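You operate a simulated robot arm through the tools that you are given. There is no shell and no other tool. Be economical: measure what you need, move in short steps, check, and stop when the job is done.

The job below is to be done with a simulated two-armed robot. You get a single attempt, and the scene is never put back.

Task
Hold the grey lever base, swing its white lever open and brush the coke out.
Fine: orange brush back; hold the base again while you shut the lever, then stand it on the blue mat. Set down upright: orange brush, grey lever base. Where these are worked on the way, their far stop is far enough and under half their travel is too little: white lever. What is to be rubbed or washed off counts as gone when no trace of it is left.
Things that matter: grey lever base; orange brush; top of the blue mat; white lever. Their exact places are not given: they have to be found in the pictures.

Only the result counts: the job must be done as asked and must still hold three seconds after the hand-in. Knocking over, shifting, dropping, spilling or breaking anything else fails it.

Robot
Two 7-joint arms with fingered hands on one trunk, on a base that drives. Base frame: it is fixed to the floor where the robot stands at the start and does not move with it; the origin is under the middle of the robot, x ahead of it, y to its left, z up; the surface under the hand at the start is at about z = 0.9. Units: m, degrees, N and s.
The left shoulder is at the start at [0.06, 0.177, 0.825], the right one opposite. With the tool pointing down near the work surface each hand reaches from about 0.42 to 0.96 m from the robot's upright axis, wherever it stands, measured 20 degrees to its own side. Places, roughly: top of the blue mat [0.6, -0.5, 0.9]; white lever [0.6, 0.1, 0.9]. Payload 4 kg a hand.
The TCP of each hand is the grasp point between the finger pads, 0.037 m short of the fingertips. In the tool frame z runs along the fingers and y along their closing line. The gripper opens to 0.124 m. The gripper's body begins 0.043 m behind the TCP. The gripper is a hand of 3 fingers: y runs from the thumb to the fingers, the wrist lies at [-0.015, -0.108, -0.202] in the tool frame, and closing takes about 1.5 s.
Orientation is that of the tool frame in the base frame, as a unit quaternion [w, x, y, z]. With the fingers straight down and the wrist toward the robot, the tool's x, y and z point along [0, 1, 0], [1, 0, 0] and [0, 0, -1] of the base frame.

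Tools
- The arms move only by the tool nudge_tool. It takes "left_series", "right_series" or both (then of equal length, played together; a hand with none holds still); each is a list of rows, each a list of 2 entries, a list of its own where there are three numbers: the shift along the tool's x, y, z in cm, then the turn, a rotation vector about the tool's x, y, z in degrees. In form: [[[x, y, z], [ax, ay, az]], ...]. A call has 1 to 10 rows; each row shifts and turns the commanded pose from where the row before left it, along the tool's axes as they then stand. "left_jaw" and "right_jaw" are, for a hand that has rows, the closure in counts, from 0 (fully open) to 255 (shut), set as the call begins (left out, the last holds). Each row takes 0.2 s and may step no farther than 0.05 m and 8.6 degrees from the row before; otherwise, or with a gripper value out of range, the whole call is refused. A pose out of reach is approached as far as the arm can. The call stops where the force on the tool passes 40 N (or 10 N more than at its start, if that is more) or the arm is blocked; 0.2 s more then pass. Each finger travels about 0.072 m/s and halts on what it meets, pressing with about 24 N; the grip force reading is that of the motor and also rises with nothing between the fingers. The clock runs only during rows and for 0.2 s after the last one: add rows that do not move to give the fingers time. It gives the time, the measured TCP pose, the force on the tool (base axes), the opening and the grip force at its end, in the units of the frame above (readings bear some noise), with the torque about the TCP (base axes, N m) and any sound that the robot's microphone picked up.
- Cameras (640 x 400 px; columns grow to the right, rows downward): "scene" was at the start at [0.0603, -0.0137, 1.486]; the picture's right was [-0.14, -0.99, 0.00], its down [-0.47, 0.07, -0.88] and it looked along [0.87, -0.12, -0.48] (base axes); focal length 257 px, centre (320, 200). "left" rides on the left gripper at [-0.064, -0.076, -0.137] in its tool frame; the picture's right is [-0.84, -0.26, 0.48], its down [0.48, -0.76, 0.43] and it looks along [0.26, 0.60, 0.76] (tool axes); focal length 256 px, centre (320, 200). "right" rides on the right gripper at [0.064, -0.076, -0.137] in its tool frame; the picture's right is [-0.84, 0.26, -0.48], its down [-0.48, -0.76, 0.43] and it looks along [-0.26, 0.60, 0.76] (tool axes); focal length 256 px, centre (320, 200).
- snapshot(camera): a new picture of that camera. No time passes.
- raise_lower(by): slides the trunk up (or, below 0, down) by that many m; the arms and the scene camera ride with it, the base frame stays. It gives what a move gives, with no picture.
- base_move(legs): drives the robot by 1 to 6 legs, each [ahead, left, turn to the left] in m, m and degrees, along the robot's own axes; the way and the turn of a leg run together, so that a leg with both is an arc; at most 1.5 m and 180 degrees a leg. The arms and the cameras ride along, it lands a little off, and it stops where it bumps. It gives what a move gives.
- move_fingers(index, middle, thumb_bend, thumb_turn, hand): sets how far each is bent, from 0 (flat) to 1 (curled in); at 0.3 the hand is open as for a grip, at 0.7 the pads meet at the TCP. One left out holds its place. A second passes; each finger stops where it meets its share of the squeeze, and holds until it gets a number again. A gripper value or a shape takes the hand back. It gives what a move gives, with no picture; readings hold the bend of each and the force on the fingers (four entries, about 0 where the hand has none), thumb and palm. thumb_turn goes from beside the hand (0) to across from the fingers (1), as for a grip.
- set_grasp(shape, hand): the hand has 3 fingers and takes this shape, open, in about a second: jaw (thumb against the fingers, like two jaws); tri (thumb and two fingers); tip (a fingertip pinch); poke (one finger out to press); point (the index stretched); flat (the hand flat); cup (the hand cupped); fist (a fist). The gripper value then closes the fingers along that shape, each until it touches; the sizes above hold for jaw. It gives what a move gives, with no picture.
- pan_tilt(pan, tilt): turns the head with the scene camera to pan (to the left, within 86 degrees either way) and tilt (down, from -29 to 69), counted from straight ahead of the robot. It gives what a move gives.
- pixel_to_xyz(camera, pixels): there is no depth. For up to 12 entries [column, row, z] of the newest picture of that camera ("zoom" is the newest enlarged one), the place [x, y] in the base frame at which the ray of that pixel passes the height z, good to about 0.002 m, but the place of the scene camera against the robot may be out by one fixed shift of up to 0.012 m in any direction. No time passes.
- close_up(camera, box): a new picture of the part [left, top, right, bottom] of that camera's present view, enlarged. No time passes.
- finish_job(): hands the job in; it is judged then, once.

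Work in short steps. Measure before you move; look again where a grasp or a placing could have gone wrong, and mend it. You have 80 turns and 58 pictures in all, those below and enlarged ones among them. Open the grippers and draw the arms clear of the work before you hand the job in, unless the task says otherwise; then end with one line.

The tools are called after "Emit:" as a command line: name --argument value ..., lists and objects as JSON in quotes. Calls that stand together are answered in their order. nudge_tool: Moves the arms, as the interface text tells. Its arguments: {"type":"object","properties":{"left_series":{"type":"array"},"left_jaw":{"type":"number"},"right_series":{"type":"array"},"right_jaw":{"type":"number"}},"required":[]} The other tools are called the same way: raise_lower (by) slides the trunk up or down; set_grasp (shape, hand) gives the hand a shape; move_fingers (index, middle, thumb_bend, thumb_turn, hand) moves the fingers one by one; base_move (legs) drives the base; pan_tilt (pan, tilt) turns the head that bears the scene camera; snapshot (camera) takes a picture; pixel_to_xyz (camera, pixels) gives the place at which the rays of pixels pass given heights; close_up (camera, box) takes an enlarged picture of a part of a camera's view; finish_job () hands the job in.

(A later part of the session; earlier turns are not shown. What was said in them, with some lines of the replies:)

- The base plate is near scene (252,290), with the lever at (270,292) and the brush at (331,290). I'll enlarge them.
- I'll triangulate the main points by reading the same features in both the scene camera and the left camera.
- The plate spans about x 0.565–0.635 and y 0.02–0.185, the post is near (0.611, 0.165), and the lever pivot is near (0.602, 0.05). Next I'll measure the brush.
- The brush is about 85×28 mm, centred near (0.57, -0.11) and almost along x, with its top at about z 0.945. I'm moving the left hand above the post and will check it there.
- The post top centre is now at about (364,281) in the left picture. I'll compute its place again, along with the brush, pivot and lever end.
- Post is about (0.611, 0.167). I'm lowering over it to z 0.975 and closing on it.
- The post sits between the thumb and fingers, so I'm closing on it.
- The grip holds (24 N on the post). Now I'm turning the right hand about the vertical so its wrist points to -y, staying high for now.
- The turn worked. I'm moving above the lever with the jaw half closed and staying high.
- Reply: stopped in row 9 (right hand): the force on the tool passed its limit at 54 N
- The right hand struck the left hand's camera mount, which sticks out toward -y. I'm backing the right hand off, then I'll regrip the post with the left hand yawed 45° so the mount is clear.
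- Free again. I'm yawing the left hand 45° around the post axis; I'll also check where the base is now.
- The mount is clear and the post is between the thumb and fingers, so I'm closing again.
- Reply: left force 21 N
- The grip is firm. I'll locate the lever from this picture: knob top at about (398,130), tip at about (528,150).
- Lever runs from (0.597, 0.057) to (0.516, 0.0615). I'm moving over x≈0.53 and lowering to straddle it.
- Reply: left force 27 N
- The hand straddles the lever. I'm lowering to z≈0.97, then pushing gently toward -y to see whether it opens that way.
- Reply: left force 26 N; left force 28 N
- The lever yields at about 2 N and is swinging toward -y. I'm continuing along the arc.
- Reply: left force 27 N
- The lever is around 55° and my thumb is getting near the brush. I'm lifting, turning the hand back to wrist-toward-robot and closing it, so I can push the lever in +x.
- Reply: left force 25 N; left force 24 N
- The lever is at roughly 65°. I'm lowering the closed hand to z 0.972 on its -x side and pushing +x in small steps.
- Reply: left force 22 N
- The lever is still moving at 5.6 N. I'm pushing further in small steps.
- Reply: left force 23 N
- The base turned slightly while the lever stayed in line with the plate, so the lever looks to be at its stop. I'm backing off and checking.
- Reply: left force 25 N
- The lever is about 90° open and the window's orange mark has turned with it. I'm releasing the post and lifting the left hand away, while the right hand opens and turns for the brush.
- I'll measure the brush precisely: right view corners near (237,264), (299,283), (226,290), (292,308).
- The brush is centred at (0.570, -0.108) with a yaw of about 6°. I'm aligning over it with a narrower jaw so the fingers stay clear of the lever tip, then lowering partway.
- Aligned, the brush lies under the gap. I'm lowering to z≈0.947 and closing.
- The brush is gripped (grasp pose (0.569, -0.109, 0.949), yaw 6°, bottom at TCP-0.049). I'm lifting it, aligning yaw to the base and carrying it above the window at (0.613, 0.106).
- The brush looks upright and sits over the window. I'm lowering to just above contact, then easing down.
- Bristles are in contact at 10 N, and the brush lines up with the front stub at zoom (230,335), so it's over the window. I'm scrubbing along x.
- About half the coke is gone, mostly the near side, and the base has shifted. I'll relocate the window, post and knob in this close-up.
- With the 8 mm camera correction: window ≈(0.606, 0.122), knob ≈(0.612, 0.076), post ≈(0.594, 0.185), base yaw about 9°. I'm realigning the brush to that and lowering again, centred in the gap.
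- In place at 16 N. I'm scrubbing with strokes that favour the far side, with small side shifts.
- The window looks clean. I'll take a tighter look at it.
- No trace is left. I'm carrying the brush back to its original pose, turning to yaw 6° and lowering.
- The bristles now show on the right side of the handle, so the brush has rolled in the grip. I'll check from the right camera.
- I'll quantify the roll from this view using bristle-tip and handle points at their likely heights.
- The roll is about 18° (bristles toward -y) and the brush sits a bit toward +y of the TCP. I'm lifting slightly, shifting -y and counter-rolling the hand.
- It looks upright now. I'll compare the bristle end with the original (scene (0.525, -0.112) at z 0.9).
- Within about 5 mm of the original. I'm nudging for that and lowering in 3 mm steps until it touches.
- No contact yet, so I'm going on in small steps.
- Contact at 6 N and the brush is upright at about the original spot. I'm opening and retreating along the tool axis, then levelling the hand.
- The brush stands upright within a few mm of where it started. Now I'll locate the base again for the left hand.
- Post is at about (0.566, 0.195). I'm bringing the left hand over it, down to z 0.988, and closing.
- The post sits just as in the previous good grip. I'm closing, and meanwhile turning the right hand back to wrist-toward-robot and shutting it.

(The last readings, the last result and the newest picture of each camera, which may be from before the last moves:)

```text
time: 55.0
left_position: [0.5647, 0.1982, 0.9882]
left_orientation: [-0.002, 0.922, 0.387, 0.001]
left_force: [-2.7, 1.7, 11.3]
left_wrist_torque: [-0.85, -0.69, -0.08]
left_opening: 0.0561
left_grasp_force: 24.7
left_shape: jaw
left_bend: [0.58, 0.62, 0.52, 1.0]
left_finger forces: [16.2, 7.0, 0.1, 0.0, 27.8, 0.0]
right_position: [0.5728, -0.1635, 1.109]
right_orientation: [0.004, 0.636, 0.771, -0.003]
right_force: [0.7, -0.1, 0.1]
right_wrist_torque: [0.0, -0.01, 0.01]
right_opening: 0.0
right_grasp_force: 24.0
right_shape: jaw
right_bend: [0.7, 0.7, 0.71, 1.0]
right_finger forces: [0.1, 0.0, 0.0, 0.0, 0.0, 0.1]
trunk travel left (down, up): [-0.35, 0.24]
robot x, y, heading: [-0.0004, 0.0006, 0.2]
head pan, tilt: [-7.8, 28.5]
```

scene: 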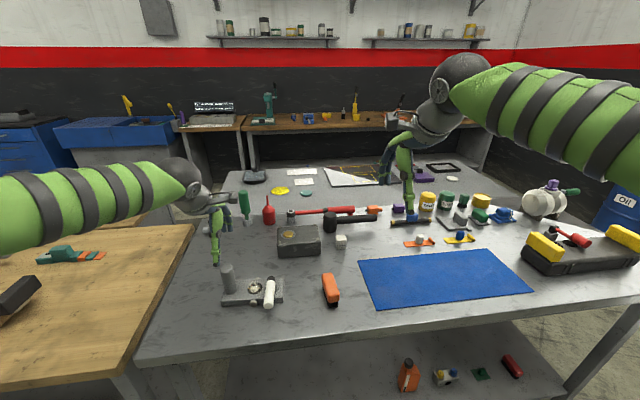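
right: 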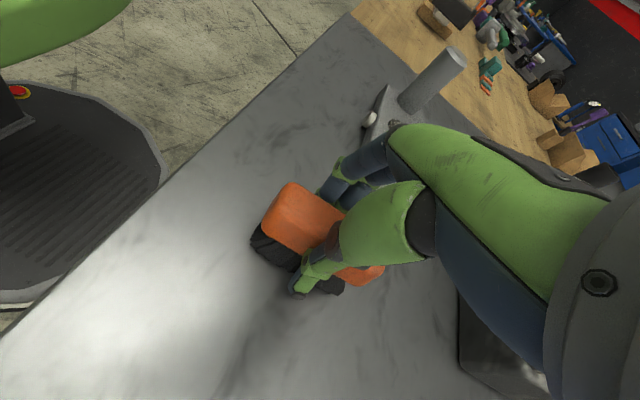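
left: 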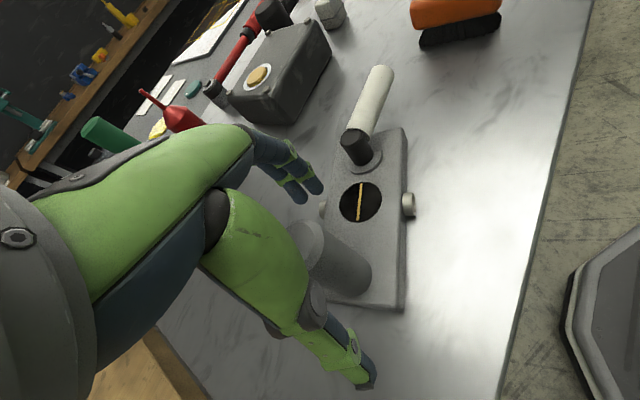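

Left grip is firm. I'm setting the right hand at 45° yaw (its camera clear of the left one) and moving to the +x side of the lever tip.

Emit:
nudge_tool --right_series '[[[0, 0, 0], [0, 0, -8.5]], [[0, 0, 0], [0, 0, -8.5]], [[0, 0, 0], [0, 0, -8.5]], [[0, 0, 0], [0, 0, -8.5]], [[1.44, 3.75, 0], [0, 0, 0]], [[1.44, 3.75, 0], [0, 0, 0]], [[1.44, 3.75, 0], [0, 0, 0]], [[1.44, 3.75, 0], [0, 0, 0]], [[1.44, 3.75, 0], [0, 0, 0]], [[0, 0, 4], [0, 0, 0]]]'

Emit:
snapshot --camera "left"

```text
time: 57.2
left_position: [0.5642, 0.1978, 0.989]
left_orientation: [-0.001, 0.922, 0.387, 0.001]
left_force: [-1.2, -0.4, 12.0]
left_wrist_torque: [-0.86, -0.67, -0.08]
left_opening: 0.0564
left_grasp_force: 23.6
left_shape: jaw
left_bend: [0.58, 0.62, 0.52, 1.0]
left_finger forces: [16.6, 7.4, 0.0, 0.1, 26.0, 0.1]
right_position: [0.6531, 0.0211, 1.0675]
right_orientation: [0.003, 0.383, 0.924, -0.004]
right_force: [-0.2, 0.8, -0.1]
right_wrist_torque: [-0.03, -0.03, -0.01]
right_opening: 0.0
right_grasp_force: 24.3
right_shape: jaw
right_bend: [0.7, 0.7, 0.71, 1.0]
right_finger forces: [0.0, 0.1, 0.0, 0.1, 0.0, 0.1]
trunk travel left (down, up): [-0.35, 0.24]
robot x, y, heading: [0.0037, 0.0001, -0.1]
head pan, tilt: [-7.8, 28.5]
```

```text
8 pictures are left
```

left: 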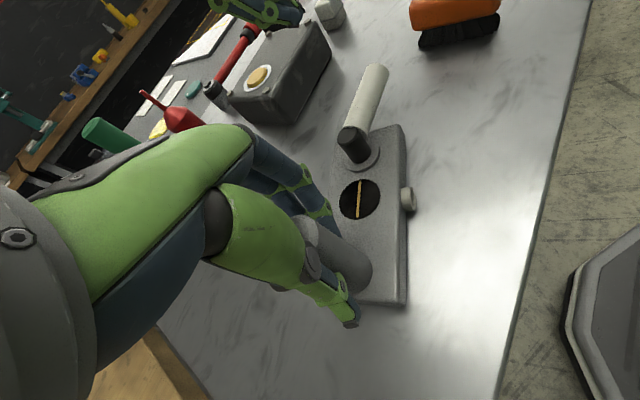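

Before lowering, I'll check the clearance to the dark box corner (left view (294,124), (331,60)).

Emit:
pixel_to_xyz --camera "left" --pixels '[[294, 124, 0.9], [331, 62, 0.9], [322, 28, 0.95], [292, 85, 0.95]]'

Emit:
nudge_tool --right_series '[[[0, 0, 4], [0, 0, 0]], [[0, 0, 3.5], [0, 0, 0]], [[0, 0, 2], [0, 0, 0]], [[1.06, -1.06, 0], [0, 0, 0]], [[1.06, -1.06, 0], [0, 0, 0]], [[1.06, -1.06, 0], [0, 0, 0]], [[1.06, -1.06, 0], [0, 0, 0]]]'

```text
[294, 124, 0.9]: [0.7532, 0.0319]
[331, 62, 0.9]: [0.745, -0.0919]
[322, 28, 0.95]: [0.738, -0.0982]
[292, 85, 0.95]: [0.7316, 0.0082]
```

```text
time: 58.8
left_position: [0.5648, 0.1985, 0.9857]
left_orientation: [-0.001, 0.922, 0.387, 0.001]
left_force: [-3.4, 2.9, 9.7]
left_wrist_torque: [-0.84, -0.83, -0.06]
left_opening: 0.0567
left_grasp_force: 23.6
left_shape: jaw
left_bend: [0.58, 0.62, 0.52, 0.99]
left_finger forces: [16.4, 8.4, 0.0, 0.0, 29.4, 0.0]
right_position: [0.5944, 0.0195, 0.9728]
right_orientation: [0.004, 0.384, 0.923, -0.005]
right_force: [2.5, -0.4, 0.8]
right_wrist_torque: [0.02, -0.07, -0.02]
right_opening: 0.0
right_grasp_force: 24.5
right_shape: jaw
right_bend: [0.7, 0.7, 0.71, 1.0]
right_finger forces: [0.0, 0.1, 0.0, 0.0, 0.0, 0.0]
trunk travel left (down, up): [-0.35, 0.24]
robot x, y, heading: [-0.0023, 0.0027, 0.2]
head pan, tilt: [-7.8, 28.5]
```

It's moving at 2.5 N. I'm continuing around the arc.

Emit:
nudge_tool --right_series '[[[1.03, -1.24, 0], [0, 0, 0]], [[1.03, -1.24, 0], [0, 0, 0]], [[1.48, -0.42, 0], [0, 0, 0]], [[1.48, -0.42, 0], [0, 0, 0]], [[0.9, 0.5, 0], [0, 0, 0]]]'

Emit:
snapshot --camera "left"

```text
time: 60.0
left_position: [0.5661, 0.1995, 0.9877]
left_orientation: [-0.002, 0.922, 0.388, 0.001]
left_force: [2.9, 16.0, 7.2]
left_wrist_torque: [-0.69, -1.05, -0.06]
left_opening: 0.0569
left_grasp_force: 23.9
left_shape: jaw
left_bend: [0.58, 0.62, 0.51, 1.0]
left_finger forces: [13.1, 11.2, 0.0, 0.1, 30.2, 0.1]
right_position: [0.5336, 0.0395, 0.9714]
right_orientation: [0.003, 0.384, 0.923, -0.005]
right_force: [3.0, -15.7, 1.5]
right_wrist_torque: [-0.22, -0.02, -0.07]
right_opening: 0.0
right_grasp_force: 24.2
right_shape: jaw
right_bend: [0.7, 0.7, 0.7, 1.0]
right_finger forces: [17.3, 0.1, 0.0, 0.0, 0.0, 0.1]
trunk travel left (down, up): [-0.35, 0.24]
robot x, y, heading: [0.0015, 0.0, -0.0]
head pan, tilt: [-7.8, 28.5]
```

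```text
7 pictures are left
```

left: 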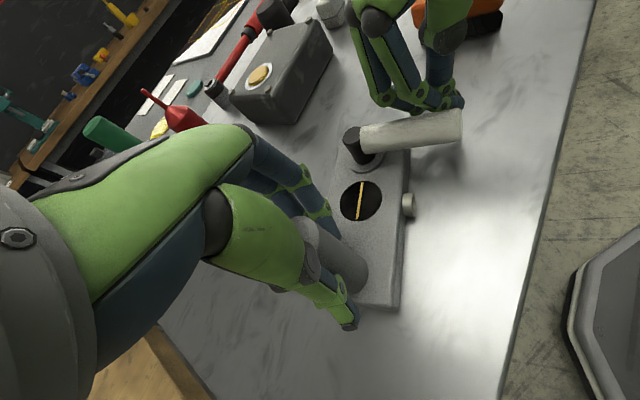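

The force rose to 16 N with the lever near perpendicular to the plate. I'll check its angle numerically.

Emit:
pixel_to_xyz --camera "left" --pixels '[[352, 140, 0.965], [462, 127, 0.955], [372, 137, 0.955], [408, 205, 0.91], [322, 211, 0.91], [406, 152, 0.92], [396, 302, 0.92], [316, 245, 1.0]]'

```text
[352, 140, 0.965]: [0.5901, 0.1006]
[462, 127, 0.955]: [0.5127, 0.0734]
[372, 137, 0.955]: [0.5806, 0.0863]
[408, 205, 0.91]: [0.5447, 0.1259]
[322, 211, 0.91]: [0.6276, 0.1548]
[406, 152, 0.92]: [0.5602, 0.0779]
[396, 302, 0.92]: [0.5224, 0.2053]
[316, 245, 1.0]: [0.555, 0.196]
```

The lever parallels the stub axis (about 17–19°), as when shut. One more small push to confirm the stop.

Emit:
nudge_tool --right_series '[[[0.3, 0.3, 0], [0, 0, 0]], [[0, 0, 0], [0, 0, 0]]]'

Emit:
close_up --camera "left" --box '[300, 70, 492, 310]'

```text
time: 60.6
left_position: [0.5655, 0.198, 0.9873]
left_orientation: [-0.002, 0.922, 0.388, 0.001]
left_force: [6.5, 25.3, 7.3]
left_wrist_torque: [-0.61, -1.04, 0.0]
left_opening: 0.0569
left_grasp_force: 24.2
left_shape: jaw
left_bend: [0.59, 0.62, 0.51, 1.0]
left_finger forces: [11.7, 11.0, 0.0, 0.1, 29.6, 0.0]
right_position: [0.5332, 0.0443, 0.9722]
right_orientation: [0.002, 0.383, 0.924, -0.006]
right_force: [-1.1, -25.1, 2.2]
right_wrist_torque: [-0.34, 0.02, 0.06]
right_opening: 0.0001
right_grasp_force: 24.3
right_shape: jaw
right_bend: [0.7, 0.7, 0.7, 1.0]
right_finger forces: [30.3, 0.0, 0.1, 0.0, 0.0, 0.0]
trunk travel left (down, up): [-0.35, 0.24]
robot x, y, heading: [-0.0001, 0.0022, -0.1]
head pan, tilt: [-7.8, 28.5]
```

```text
1.67 times, centred on (396, 190) of left
```

zoom: 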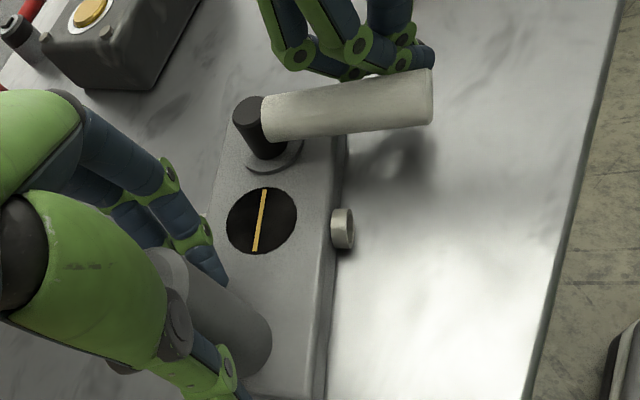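

Force climbs to 25 N without motion, so the lever is at its shut stop. I'm withdrawing the right hand and measuring the mat.

Emit:
nudge_tool --right_series '[[[-1, -1, 0], [0, 0, 0]], [[-1, -1, -2], [0, 0, 0]], [[0, 0, -4.5], [0, 0, 0]], [[0, 0, -4.5], [0, 0, 0]], [[0, -3, -3], [0, 0, 0]], [[0, -4, -2], [0, 0, 0]], [[-2, -4, 0], [0, 0, 0]], [[-2, -4, 0], [0, 0, 0]], [[-2, -4, 0], [0, 0, 0]]]'

Emit:
pixel_to_xyz --camera "scene" --pixels '[[359, 262, 0.9], [495, 249, 0.9], [374, 312, 0.9], [533, 293, 0.9]]'

```text
time: 62.6
left_position: [0.5657, 0.1968, 0.9881]
left_orientation: [-0.001, 0.922, 0.386, 0.001]
left_force: [-1.1, -3.4, 9.1]
left_wrist_torque: [-0.93, -0.54, -0.12]
left_opening: 0.0568
left_grasp_force: 23.8
left_shape: jaw
left_bend: [0.58, 0.62, 0.52, 1.0]
left_finger forces: [16.9, 7.5, 0.1, 0.0, 22.0, 0.0]
right_position: [0.4398, -0.1604, 1.1321]
right_orientation: [0.002, 0.383, 0.924, -0.004]
right_force: [-0.5, 0.4, 0.0]
right_wrist_torque: [-0.04, 0.02, 0.03]
right_opening: 0.0001
right_grasp_force: 23.9
right_shape: jaw
right_bend: [0.7, 0.7, 0.71, 1.0]
right_finger forces: [0.0, 0.0, 0.1, 0.1, 0.0, 0.1]
trunk travel left (down, up): [-0.35, 0.24]
robot x, y, heading: [0.0002, 0.0014, -0.1]
head pan, tilt: [-7.8, 28.5]
```

```text
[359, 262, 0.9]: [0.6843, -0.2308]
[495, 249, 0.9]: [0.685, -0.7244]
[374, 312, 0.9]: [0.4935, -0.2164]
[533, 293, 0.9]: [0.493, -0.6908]
```

The mat spans x 0.50–0.69 and y -0.22 to -0.71. Test lift: raising the held base about 3 cm, then looking.

Emit:
nudge_tool --left_series '[[[0, 0, -1], [0, 0, 0]], [[0, 0, -1], [0, 0, 0]], [[0, 0, -1.5], [0, 0, 0]], [[0, 0, 0], [0, 0, 0]]]'

Emit:
close_up --camera "scene" --box '[160, 220, 360, 345]'

```text
time: 63.6
left_position: [0.5644, 0.1951, 1.0218]
left_orientation: [-0.002, 0.922, 0.386, -0.001]
left_force: [-0.4, -0.1, -2.5]
left_wrist_torque: [0.14, -0.01, -0.02]
left_opening: 0.055
left_grasp_force: 24.4
left_shape: jaw
left_bend: [0.6, 0.63, 0.54, 0.99]
left_finger forces: [10.7, 5.3, 0.0, 0.1, 14.2, 0.0]
right_position: [0.4407, -0.1598, 1.1321]
right_orientation: [0.004, 0.383, 0.924, -0.004]
right_force: [-0.2, 0.8, 0.1]
right_wrist_torque: [-0.02, -0.01, 0.0]
right_opening: 0.0
right_grasp_force: 24.0
right_shape: jaw
right_bend: [0.7, 0.7, 0.71, 1.0]
right_finger forces: [0.0, 0.1, 0.0, 0.0, 0.0, 0.1]
trunk travel left (down, up): [-0.35, 0.24]
robot x, y, heading: [0.0036, 0.0002, -0.1]
head pan, tilt: [-7.8, 28.5]
```

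```text
3.20 times, centred on (260, 282) of scene
```

zoom: 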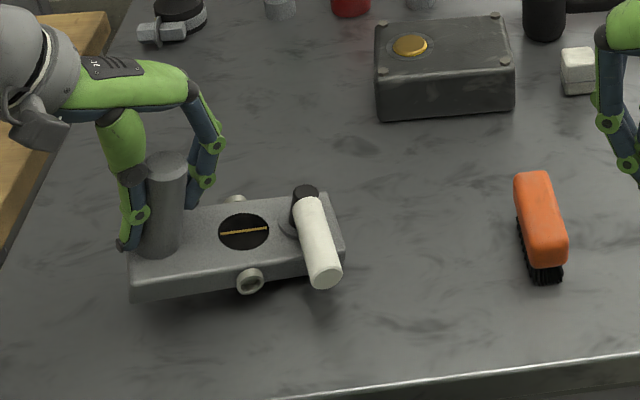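

The base is lifted (about 2.5 N) and nearly level. I'm raising it another 8 cm and moving the right arm far to the right, out of the way.

Emit:
nudge_tool --left_series '[[[0, 0, -1.6], [0, 0, 0]], [[0, 0, -1.6], [0, 0, 0]], [[0, 0, -1.6], [0, 0, 0]], [[0, 0, -1.6], [0, 0, 0]], [[0, 0, -1.6], [0, 0, 0]], [[0, 0, 0], [0, 0, 0]], [[0, 0, 0], [0, 0, 0]], [[0, 0, 0], [0, 0, 0]], [[0, 0, 0], [0, 0, 0]], [[0, 0, 0], [0, 0, 0]]]' --right_series '[[[-3.3, -3.3, -1], [0, 0, 0]], [[-3.3, -3.3, -1], [0, 0, 0]], [[-3.3, -3.3, -1], [0, 0, 0]], [[-3.3, -3.3, -1], [0, 0, 0]], [[-3.3, -3.3, -1], [0, 0, 0]], [[-3.3, -3.3, -1], [0, 0, 0]], [[-3.3, -3.3, -1], [0, 0, 0]], [[-3.3, -3.3, -1], [0, 0, 0]], [[-3.3, -3.3, -1], [0, 0, 0]], [[-3.3, -3.3, -1], [0, 0, 0]]]'

Emit:
snapshot --camera "scene"

```text
time: 65.8
left_position: [0.5656, 0.1955, 1.1022]
left_orientation: [-0.002, 0.922, 0.387, 0.0]
left_force: [0.3, -0.7, -3.8]
left_wrist_torque: [0.15, 0.02, -0.01]
left_opening: 0.0549
left_grasp_force: 24.2
left_shape: jaw
left_bend: [0.61, 0.64, 0.54, 0.99]
left_finger forces: [11.3, 5.3, 0.1, 0.0, 14.1, 0.0]
right_position: [0.4404, -0.6249, 1.2384]
right_orientation: [0.002, 0.384, 0.923, -0.003]
right_force: [-0.2, 0.2, 0.5]
right_wrist_torque: [0.01, 0.01, -0.01]
right_opening: 0.0
right_grasp_force: 24.8
right_shape: jaw
right_bend: [0.7, 0.7, 0.71, 1.0]
right_finger forces: [0.1, 0.1, 0.0, 0.0, 0.0, 0.1]
trunk travel left (down, up): [-0.35, 0.24]
robot x, y, heading: [-0.0032, 0.0001, -0.1]
head pan, tilt: [-7.8, 28.5]
```

```text
4 pictures are left
```

scene: 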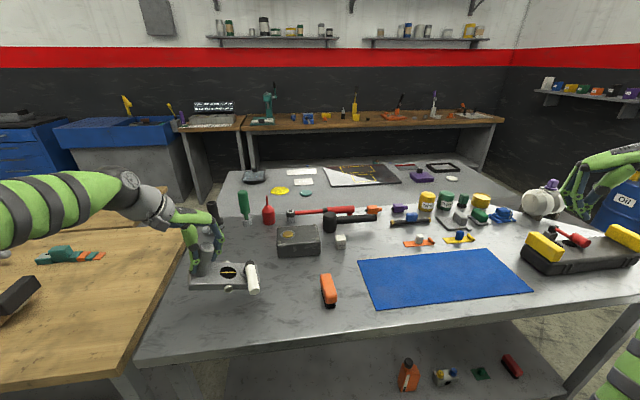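

The base is held level and clear of everything. I'm carrying it toward the mat, left post to about (0.575, -0.34).

Emit:
nudge_tool --left_series '[[[-2.65, 2.76, 0], [0, 0, 0]], [[-2.65, 2.76, 0], [0, 0, 0]], [[-2.65, 2.76, 0], [0, 0, 0]], [[-2.65, 2.76, 0], [0, 0, 0]], [[-2.65, 2.76, 0], [0, 0, 0]], [[-2.65, 2.76, 0], [0, 0, 0]], [[-2.65, 2.76, 0], [0, 0, 0]]]'

Emit:
nudge_tool --left_series '[[[-2.65, 2.76, 0], [0, 0, 0]], [[-2.65, 2.76, 0], [0, 0, 0]], [[-2.65, 2.76, 0], [0, 0, 0]], [[-2.65, 2.76, 0], [0, 0, 0]], [[-2.65, 2.76, 0], [0, 0, 0]], [[-2.65, 2.76, 0], [0, 0, 0]], [[-2.65, 2.76, 0], [0, 0, 0]]]'

Emit:
snapshot --camera "scene"

```text
time: 67.4
left_position: [0.5737, -0.0738, 1.1027]
left_orientation: [-0.002, 0.922, 0.387, 0.001]
left_force: [0.8, 0.1, -3.1]
left_wrist_torque: [0.16, 0.0, -0.02]
left_opening: 0.0549
left_grasp_force: 24.3
left_shape: jaw
left_bend: [0.61, 0.64, 0.54, 0.99]
left_finger forces: [11.4, 5.6, 0.0, 0.0, 13.9, 0.0]
right_position: [0.4387, -0.6231, 1.2396]
right_orientation: [0.002, 0.383, 0.924, -0.003]
right_force: [-0.1, 0.0, 0.8]
right_wrist_torque: [-0.02, -0.02, 0.01]
right_opening: 0.0
right_grasp_force: 24.2
right_shape: jaw
right_bend: [0.7, 0.7, 0.71, 1.0]
right_finger forces: [0.0, 0.1, 0.0, 0.1, 0.0, 0.0]
trunk travel left (down, up): [-0.35, 0.24]
robot x, y, heading: [-0.0021, -0.0003, 0.1]
head pan, tilt: [-7.8, 28.5]
```

```text
time: 69.0
left_position: [0.5788, -0.3406, 1.0995]
left_orientation: [-0.002, 0.922, 0.387, 0.0]
left_force: [0.0, 0.2, -2.5]
left_wrist_torque: [0.17, 0.0, 0.02]
left_opening: 0.055
left_grasp_force: 24.4
left_shape: jaw
left_bend: [0.61, 0.64, 0.54, 0.99]
left_finger forces: [11.5, 5.5, 0.0, 0.0, 13.9, 0.0]
right_position: [0.439, -0.624, 1.2399]
right_orientation: [0.002, 0.384, 0.923, -0.003]
right_force: [1.1, -0.1, 0.9]
right_wrist_torque: [0.05, 0.01, -0.01]
right_opening: 0.0
right_grasp_force: 24.5
right_shape: jaw
right_bend: [0.7, 0.7, 0.71, 1.0]
right_finger forces: [0.0, 0.1, 0.1, 0.0, 0.0, 0.1]
trunk travel left (down, up): [-0.35, 0.24]
robot x, y, heading: [0.0017, -0.0015, 0.0]
head pan, tilt: [-7.8, 28.5]
```

```text
3 pictures are left
```

scene: 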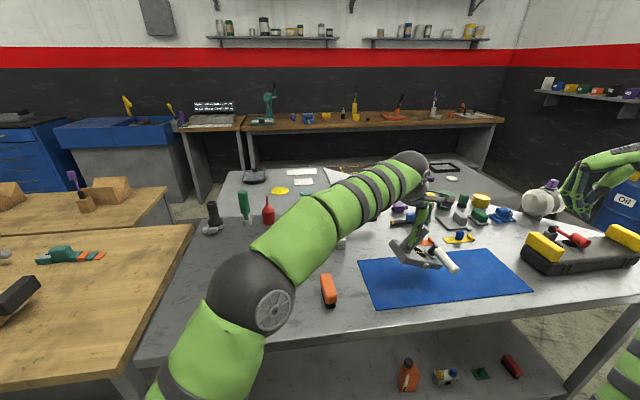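

The base is over the mat. I'm lowering most of the way, then in small steps until it touches.

Emit:
nudge_tool --left_series '[[[0, 0, 2.2], [0, 0, 0]], [[0, 0, 2.2], [0, 0, 0]], [[0, 0, 2.2], [0, 0, 0]], [[0, 0, 1.5], [0, 0, 0]], [[0, 0, 0.7], [0, 0, 0]], [[0, 0, 0.5], [0, 0, 0]]]'

Emit:
close_up --camera "scene" --box '[340, 210, 540, 335]'

```text
time: 70.4
left_position: [0.5805, -0.3376, 1.0105]
left_orientation: [-0.001, 0.922, 0.386, 0.001]
left_force: [-6.7, 10.7, 12.8]
left_wrist_torque: [-0.52, -0.17, -0.13]
left_opening: 0.0557
left_grasp_force: 24.2
left_shape: jaw
left_bend: [0.73, 0.65, 0.51, 1.0]
left_finger forces: [10.6, 3.1, 0.1, 0.0, 28.1, 0.0]
right_position: [0.4374, -0.6213, 1.2404]
right_orientation: [0.004, 0.384, 0.923, -0.005]
right_force: [0.0, 0.3, 0.1]
right_wrist_torque: [0.03, 0.01, 0.0]
right_opening: 0.0
right_grasp_force: 23.7
right_shape: jaw
right_bend: [0.7, 0.7, 0.71, 1.0]
right_finger forces: [0.0, 0.1, 0.0, 0.0, 0.0, 0.0]
trunk travel left (down, up): [-0.35, 0.24]
robot x, y, heading: [0.0009, -0.0006, 0.1]
head pan, tilt: [-7.8, 28.5]
```

```text
3.20 times, centred on (440, 272) of scene
```

zoom: 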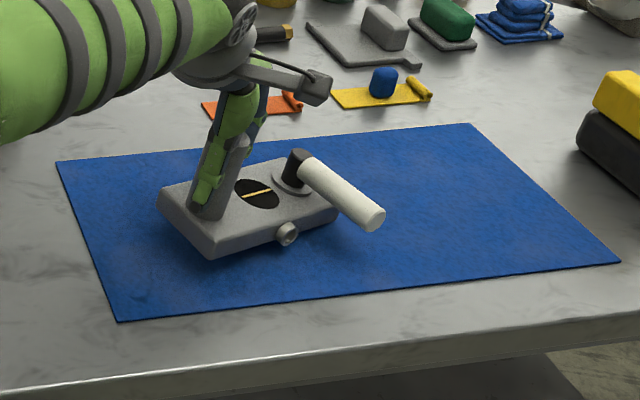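

It's touching, with the far end drooping slightly in the grip. I'm easing lower so it settles level before release.

Emit:
nudge_tool --left_series '[[[0, 0, 0.5], [0, 0, 0]], [[0, 0, 0.4], [0, 0, 0]], [[0, 0, 0.4], [0, 0, 0]], [[0, 0, 0], [0, 0, 0]]]'

```text
time: 71.4
left_position: [0.58, -0.3384, 0.9983]
left_orientation: [0.0, 0.922, 0.387, 0.001]
left_force: [-10.9, 13.9, 19.2]
left_wrist_torque: [-1.15, -0.69, -0.2]
left_opening: 0.0564
left_grasp_force: 24.0
left_shape: jaw
left_bend: [0.6, 0.64, 0.5, 1.0]
left_finger forces: [14.7, 4.6, 0.0, 0.0, 38.8, 0.1]
right_position: [0.4366, -0.6218, 1.2415]
right_orientation: [0.005, 0.384, 0.923, -0.005]
right_force: [0.2, -0.3, -0.3]
right_wrist_torque: [-0.01, -0.02, -0.02]
right_opening: 0.0
right_grasp_force: 24.5
right_shape: jaw
right_bend: [0.7, 0.7, 0.71, 1.0]
right_finger forces: [0.0, 0.0, 0.0, 0.0, 0.1, 0.0]
trunk travel left (down, up): [-0.35, 0.24]
robot x, y, heading: [-0.0002, -0.0022, -0.1]
head pan, tilt: [-7.8, 28.5]
```

Readings resemble the earlier on-table grip. I'm going 4 mm lower, then opening the hand.

Emit:
nudge_tool --left_series '[[[0, 0, 0.4], [0, 0, 0]], [[0, 0, 0], [0, 0, 0]]]'

Emit:
nudge_tool --left_series '[[[0, 0, 0], [0, 0, 0]], [[0, 0, 0], [0, 0, 0]], [[0, 0, 0], [0, 0, 0]], [[0, 0, 0], [0, 0, 0]], [[0, 0, 0], [0, 0, 0]], [[0, 0, 0], [0, 0, 0]], [[0, 0, 0], [0, 0, 0]]]' --left_jaw 0

Emit:
close_up --camera "scene" --box '[340, 210, 540, 335]'

```text
time: 72.0
left_position: [0.5815, -0.3403, 0.9917]
left_orientation: [0.0, 0.922, 0.387, 0.001]
left_force: [-5.1, 3.1, 11.3]
left_wrist_torque: [-1.31, -0.83, -0.17]
left_opening: 0.0569
left_grasp_force: 24.1
left_shape: jaw
left_bend: [0.58, 0.63, 0.51, 1.0]
left_finger forces: [18.1, 5.8, 0.1, 0.1, 29.6, 0.0]
right_position: [0.4388, -0.6227, 1.2404]
right_orientation: [0.002, 0.383, 0.924, -0.004]
right_force: [-0.4, -0.8, 0.9]
right_wrist_torque: [0.0, 0.01, -0.03]
right_opening: 0.0001
right_grasp_force: 23.9
right_shape: jaw
right_bend: [0.7, 0.7, 0.71, 1.0]
right_finger forces: [0.0, 0.1, 0.0, 0.1, 0.0, 0.0]
trunk travel left (down, up): [-0.35, 0.24]
robot x, y, heading: [-0.004, 0.0026, 0.1]
head pan, tilt: [-7.8, 28.5]
```

```text
time: 73.6
left_position: [0.5815, -0.3391, 0.9913]
left_orientation: [-0.001, 0.922, 0.387, 0.001]
left_force: [-0.3, 0.2, -0.1]
left_wrist_torque: [-0.01, -0.03, 0.0]
left_opening: 0.1237
left_grasp_force: 0.1
left_shape: jaw
left_bend: [0.3, 0.3, 0.3, 0.98]
left_finger forces: [0.1, 0.1, 0.1, 0.0, 0.1, 0.1]
right_position: [0.4382, -0.6231, 1.2399]
right_orientation: [0.003, 0.384, 0.923, -0.004]
right_force: [0.3, 0.5, 0.5]
right_wrist_torque: [0.01, 0.01, 0.02]
right_opening: 0.0
right_grasp_force: 24.4
right_shape: jaw
right_bend: [0.7, 0.7, 0.71, 1.0]
right_finger forces: [0.1, 0.0, 0.0, 0.1, 0.0, 0.0]
trunk travel left (down, up): [-0.35, 0.24]
robot x, y, heading: [-0.0023, -0.0021, -0.2]
head pan, tilt: [-7.8, 28.5]
```

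```text
3.20 times, centred on (440, 272) of scene
```

zoom: 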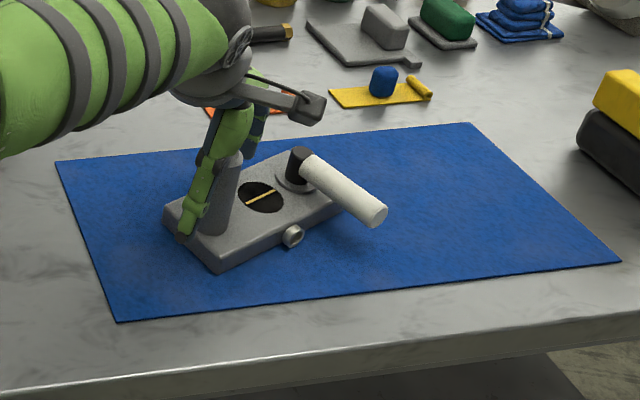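

The base stands flat and wholly on the mat with the lever shut. I'm raising the left hand straight up and opening the right.

Emit:
nudge_tool --left_series '[[[0, 0, -3], [0, 0, 0]], [[0, 0, -4], [0, 0, 0]], [[0, 0, -4], [0, 0, 0]], [[0, 0, -4], [0, 0, 0]], [[2, -3, -1], [0, 0, 0]], [[2.5, -3.5, 0], [0, 0, 0]], [[2.5, -3.5, 0], [0, 0, 0]], [[2.5, -3.5, 0], [0, 0, 0]], [[2.5, -3.5, 0], [0, 0, 0]], [[2.5, -3.5, 0], [0, 0, 0]]]' --right_series '[[[0, 0, 0], [0, 0, 0]], [[0, 0, 0], [0, 0, 0]], [[0, 0, 0], [0, 0, 0]], [[0, 0, 0], [0, 0, 0]], [[0, 0, 0], [0, 0, 0]], [[0, 0, 0], [0, 0, 0]], [[0, 0, 0], [0, 0, 0]], [[0, 0, 0], [0, 0, 0]], [[0, 0, 0], [0, 0, 0]], [[0, 0, 0], [0, 0, 0]]]' --right_jaw 0

Emit:
nudge_tool --left_series '[[[2.5, -3, 0], [0, 0, 0]], [[2.5, -3, 0], [0, 0, 0]], [[2.5, -3, 0], [0, 0, 0]], [[2.5, -3, 0], [0, 0, 0]]]'

Emit:
snapshot --camera "scene"

```text
time: 75.8
left_position: [0.5355, -0.0905, 1.1525]
left_orientation: [-0.001, 0.922, 0.386, 0.0]
left_force: [-0.5, -0.9, -1.0]
left_wrist_torque: [-0.02, 0.06, 0.04]
left_opening: 0.1237
left_grasp_force: 0.1
left_shape: jaw
left_bend: [0.3, 0.3, 0.3, 0.98]
left_finger forces: [0.1, 0.0, 0.0, 0.0, 0.0, 0.0]
right_position: [0.4382, -0.6236, 1.2392]
right_orientation: [0.002, 0.383, 0.924, -0.005]
right_force: [-0.5, -0.3, -0.5]
right_wrist_torque: [0.01, 0.0, -0.03]
right_opening: 0.1239
right_grasp_force: 0.0
right_shape: jaw
right_bend: [0.3, 0.3, 0.3, 0.98]
right_finger forces: [0.1, 0.1, 0.1, 0.1, 0.0, 0.0]
trunk travel left (down, up): [-0.35, 0.24]
robot x, y, heading: [-0.0026, -0.0011, 0.0]
head pan, tilt: [-7.8, 28.5]
```

```text
time: 76.8
left_position: [0.5211, 0.0632, 1.1552]
left_orientation: [-0.001, 0.923, 0.386, 0.0]
left_force: [0.3, 0.0, 0.0]
left_wrist_torque: [0.0, 0.02, -0.02]
left_opening: 0.1239
left_grasp_force: 0.1
left_shape: jaw
left_bend: [0.3, 0.3, 0.3, 0.98]
left_finger forces: [0.1, 0.0, 0.1, 0.1, 0.0, 0.0]
right_position: [0.4385, -0.6216, 1.2413]
right_orientation: [0.004, 0.384, 0.923, -0.005]
right_force: [-0.8, 0.3, 0.8]
right_wrist_torque: [-0.02, -0.05, -0.01]
right_opening: 0.1238
right_grasp_force: 0.1
right_shape: jaw
right_bend: [0.3, 0.3, 0.3, 0.98]
right_finger forces: [0.0, 0.0, 0.0, 0.0, 0.0, 0.0]
trunk travel left (down, up): [-0.35, 0.24]
robot x, y, heading: [0.0012, 0.0013, 0.1]
head pan, tilt: [-7.8, 28.5]
```

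```text
0 pictures are left
```

scene: 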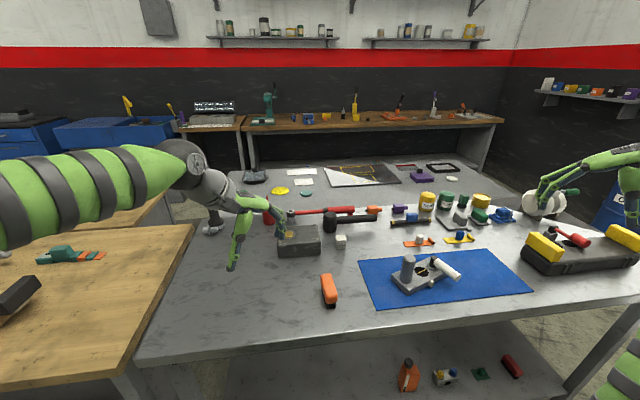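

The base stands on the mat with its lever shut, the brush is back upright, and both hands are open and clear. I'm handing in.

Emit:
finish_job

```text
The job is handed in.
```

The coke is brushed out with no trace left in the last close-up. The orange brush is back upright within a few millimetres of its start. The grey lever base stands upright on the blue mat with its white lever shut, and the job is handed in; the base was held for both lever moves but not while brushing, so it slid a few centimetres then.
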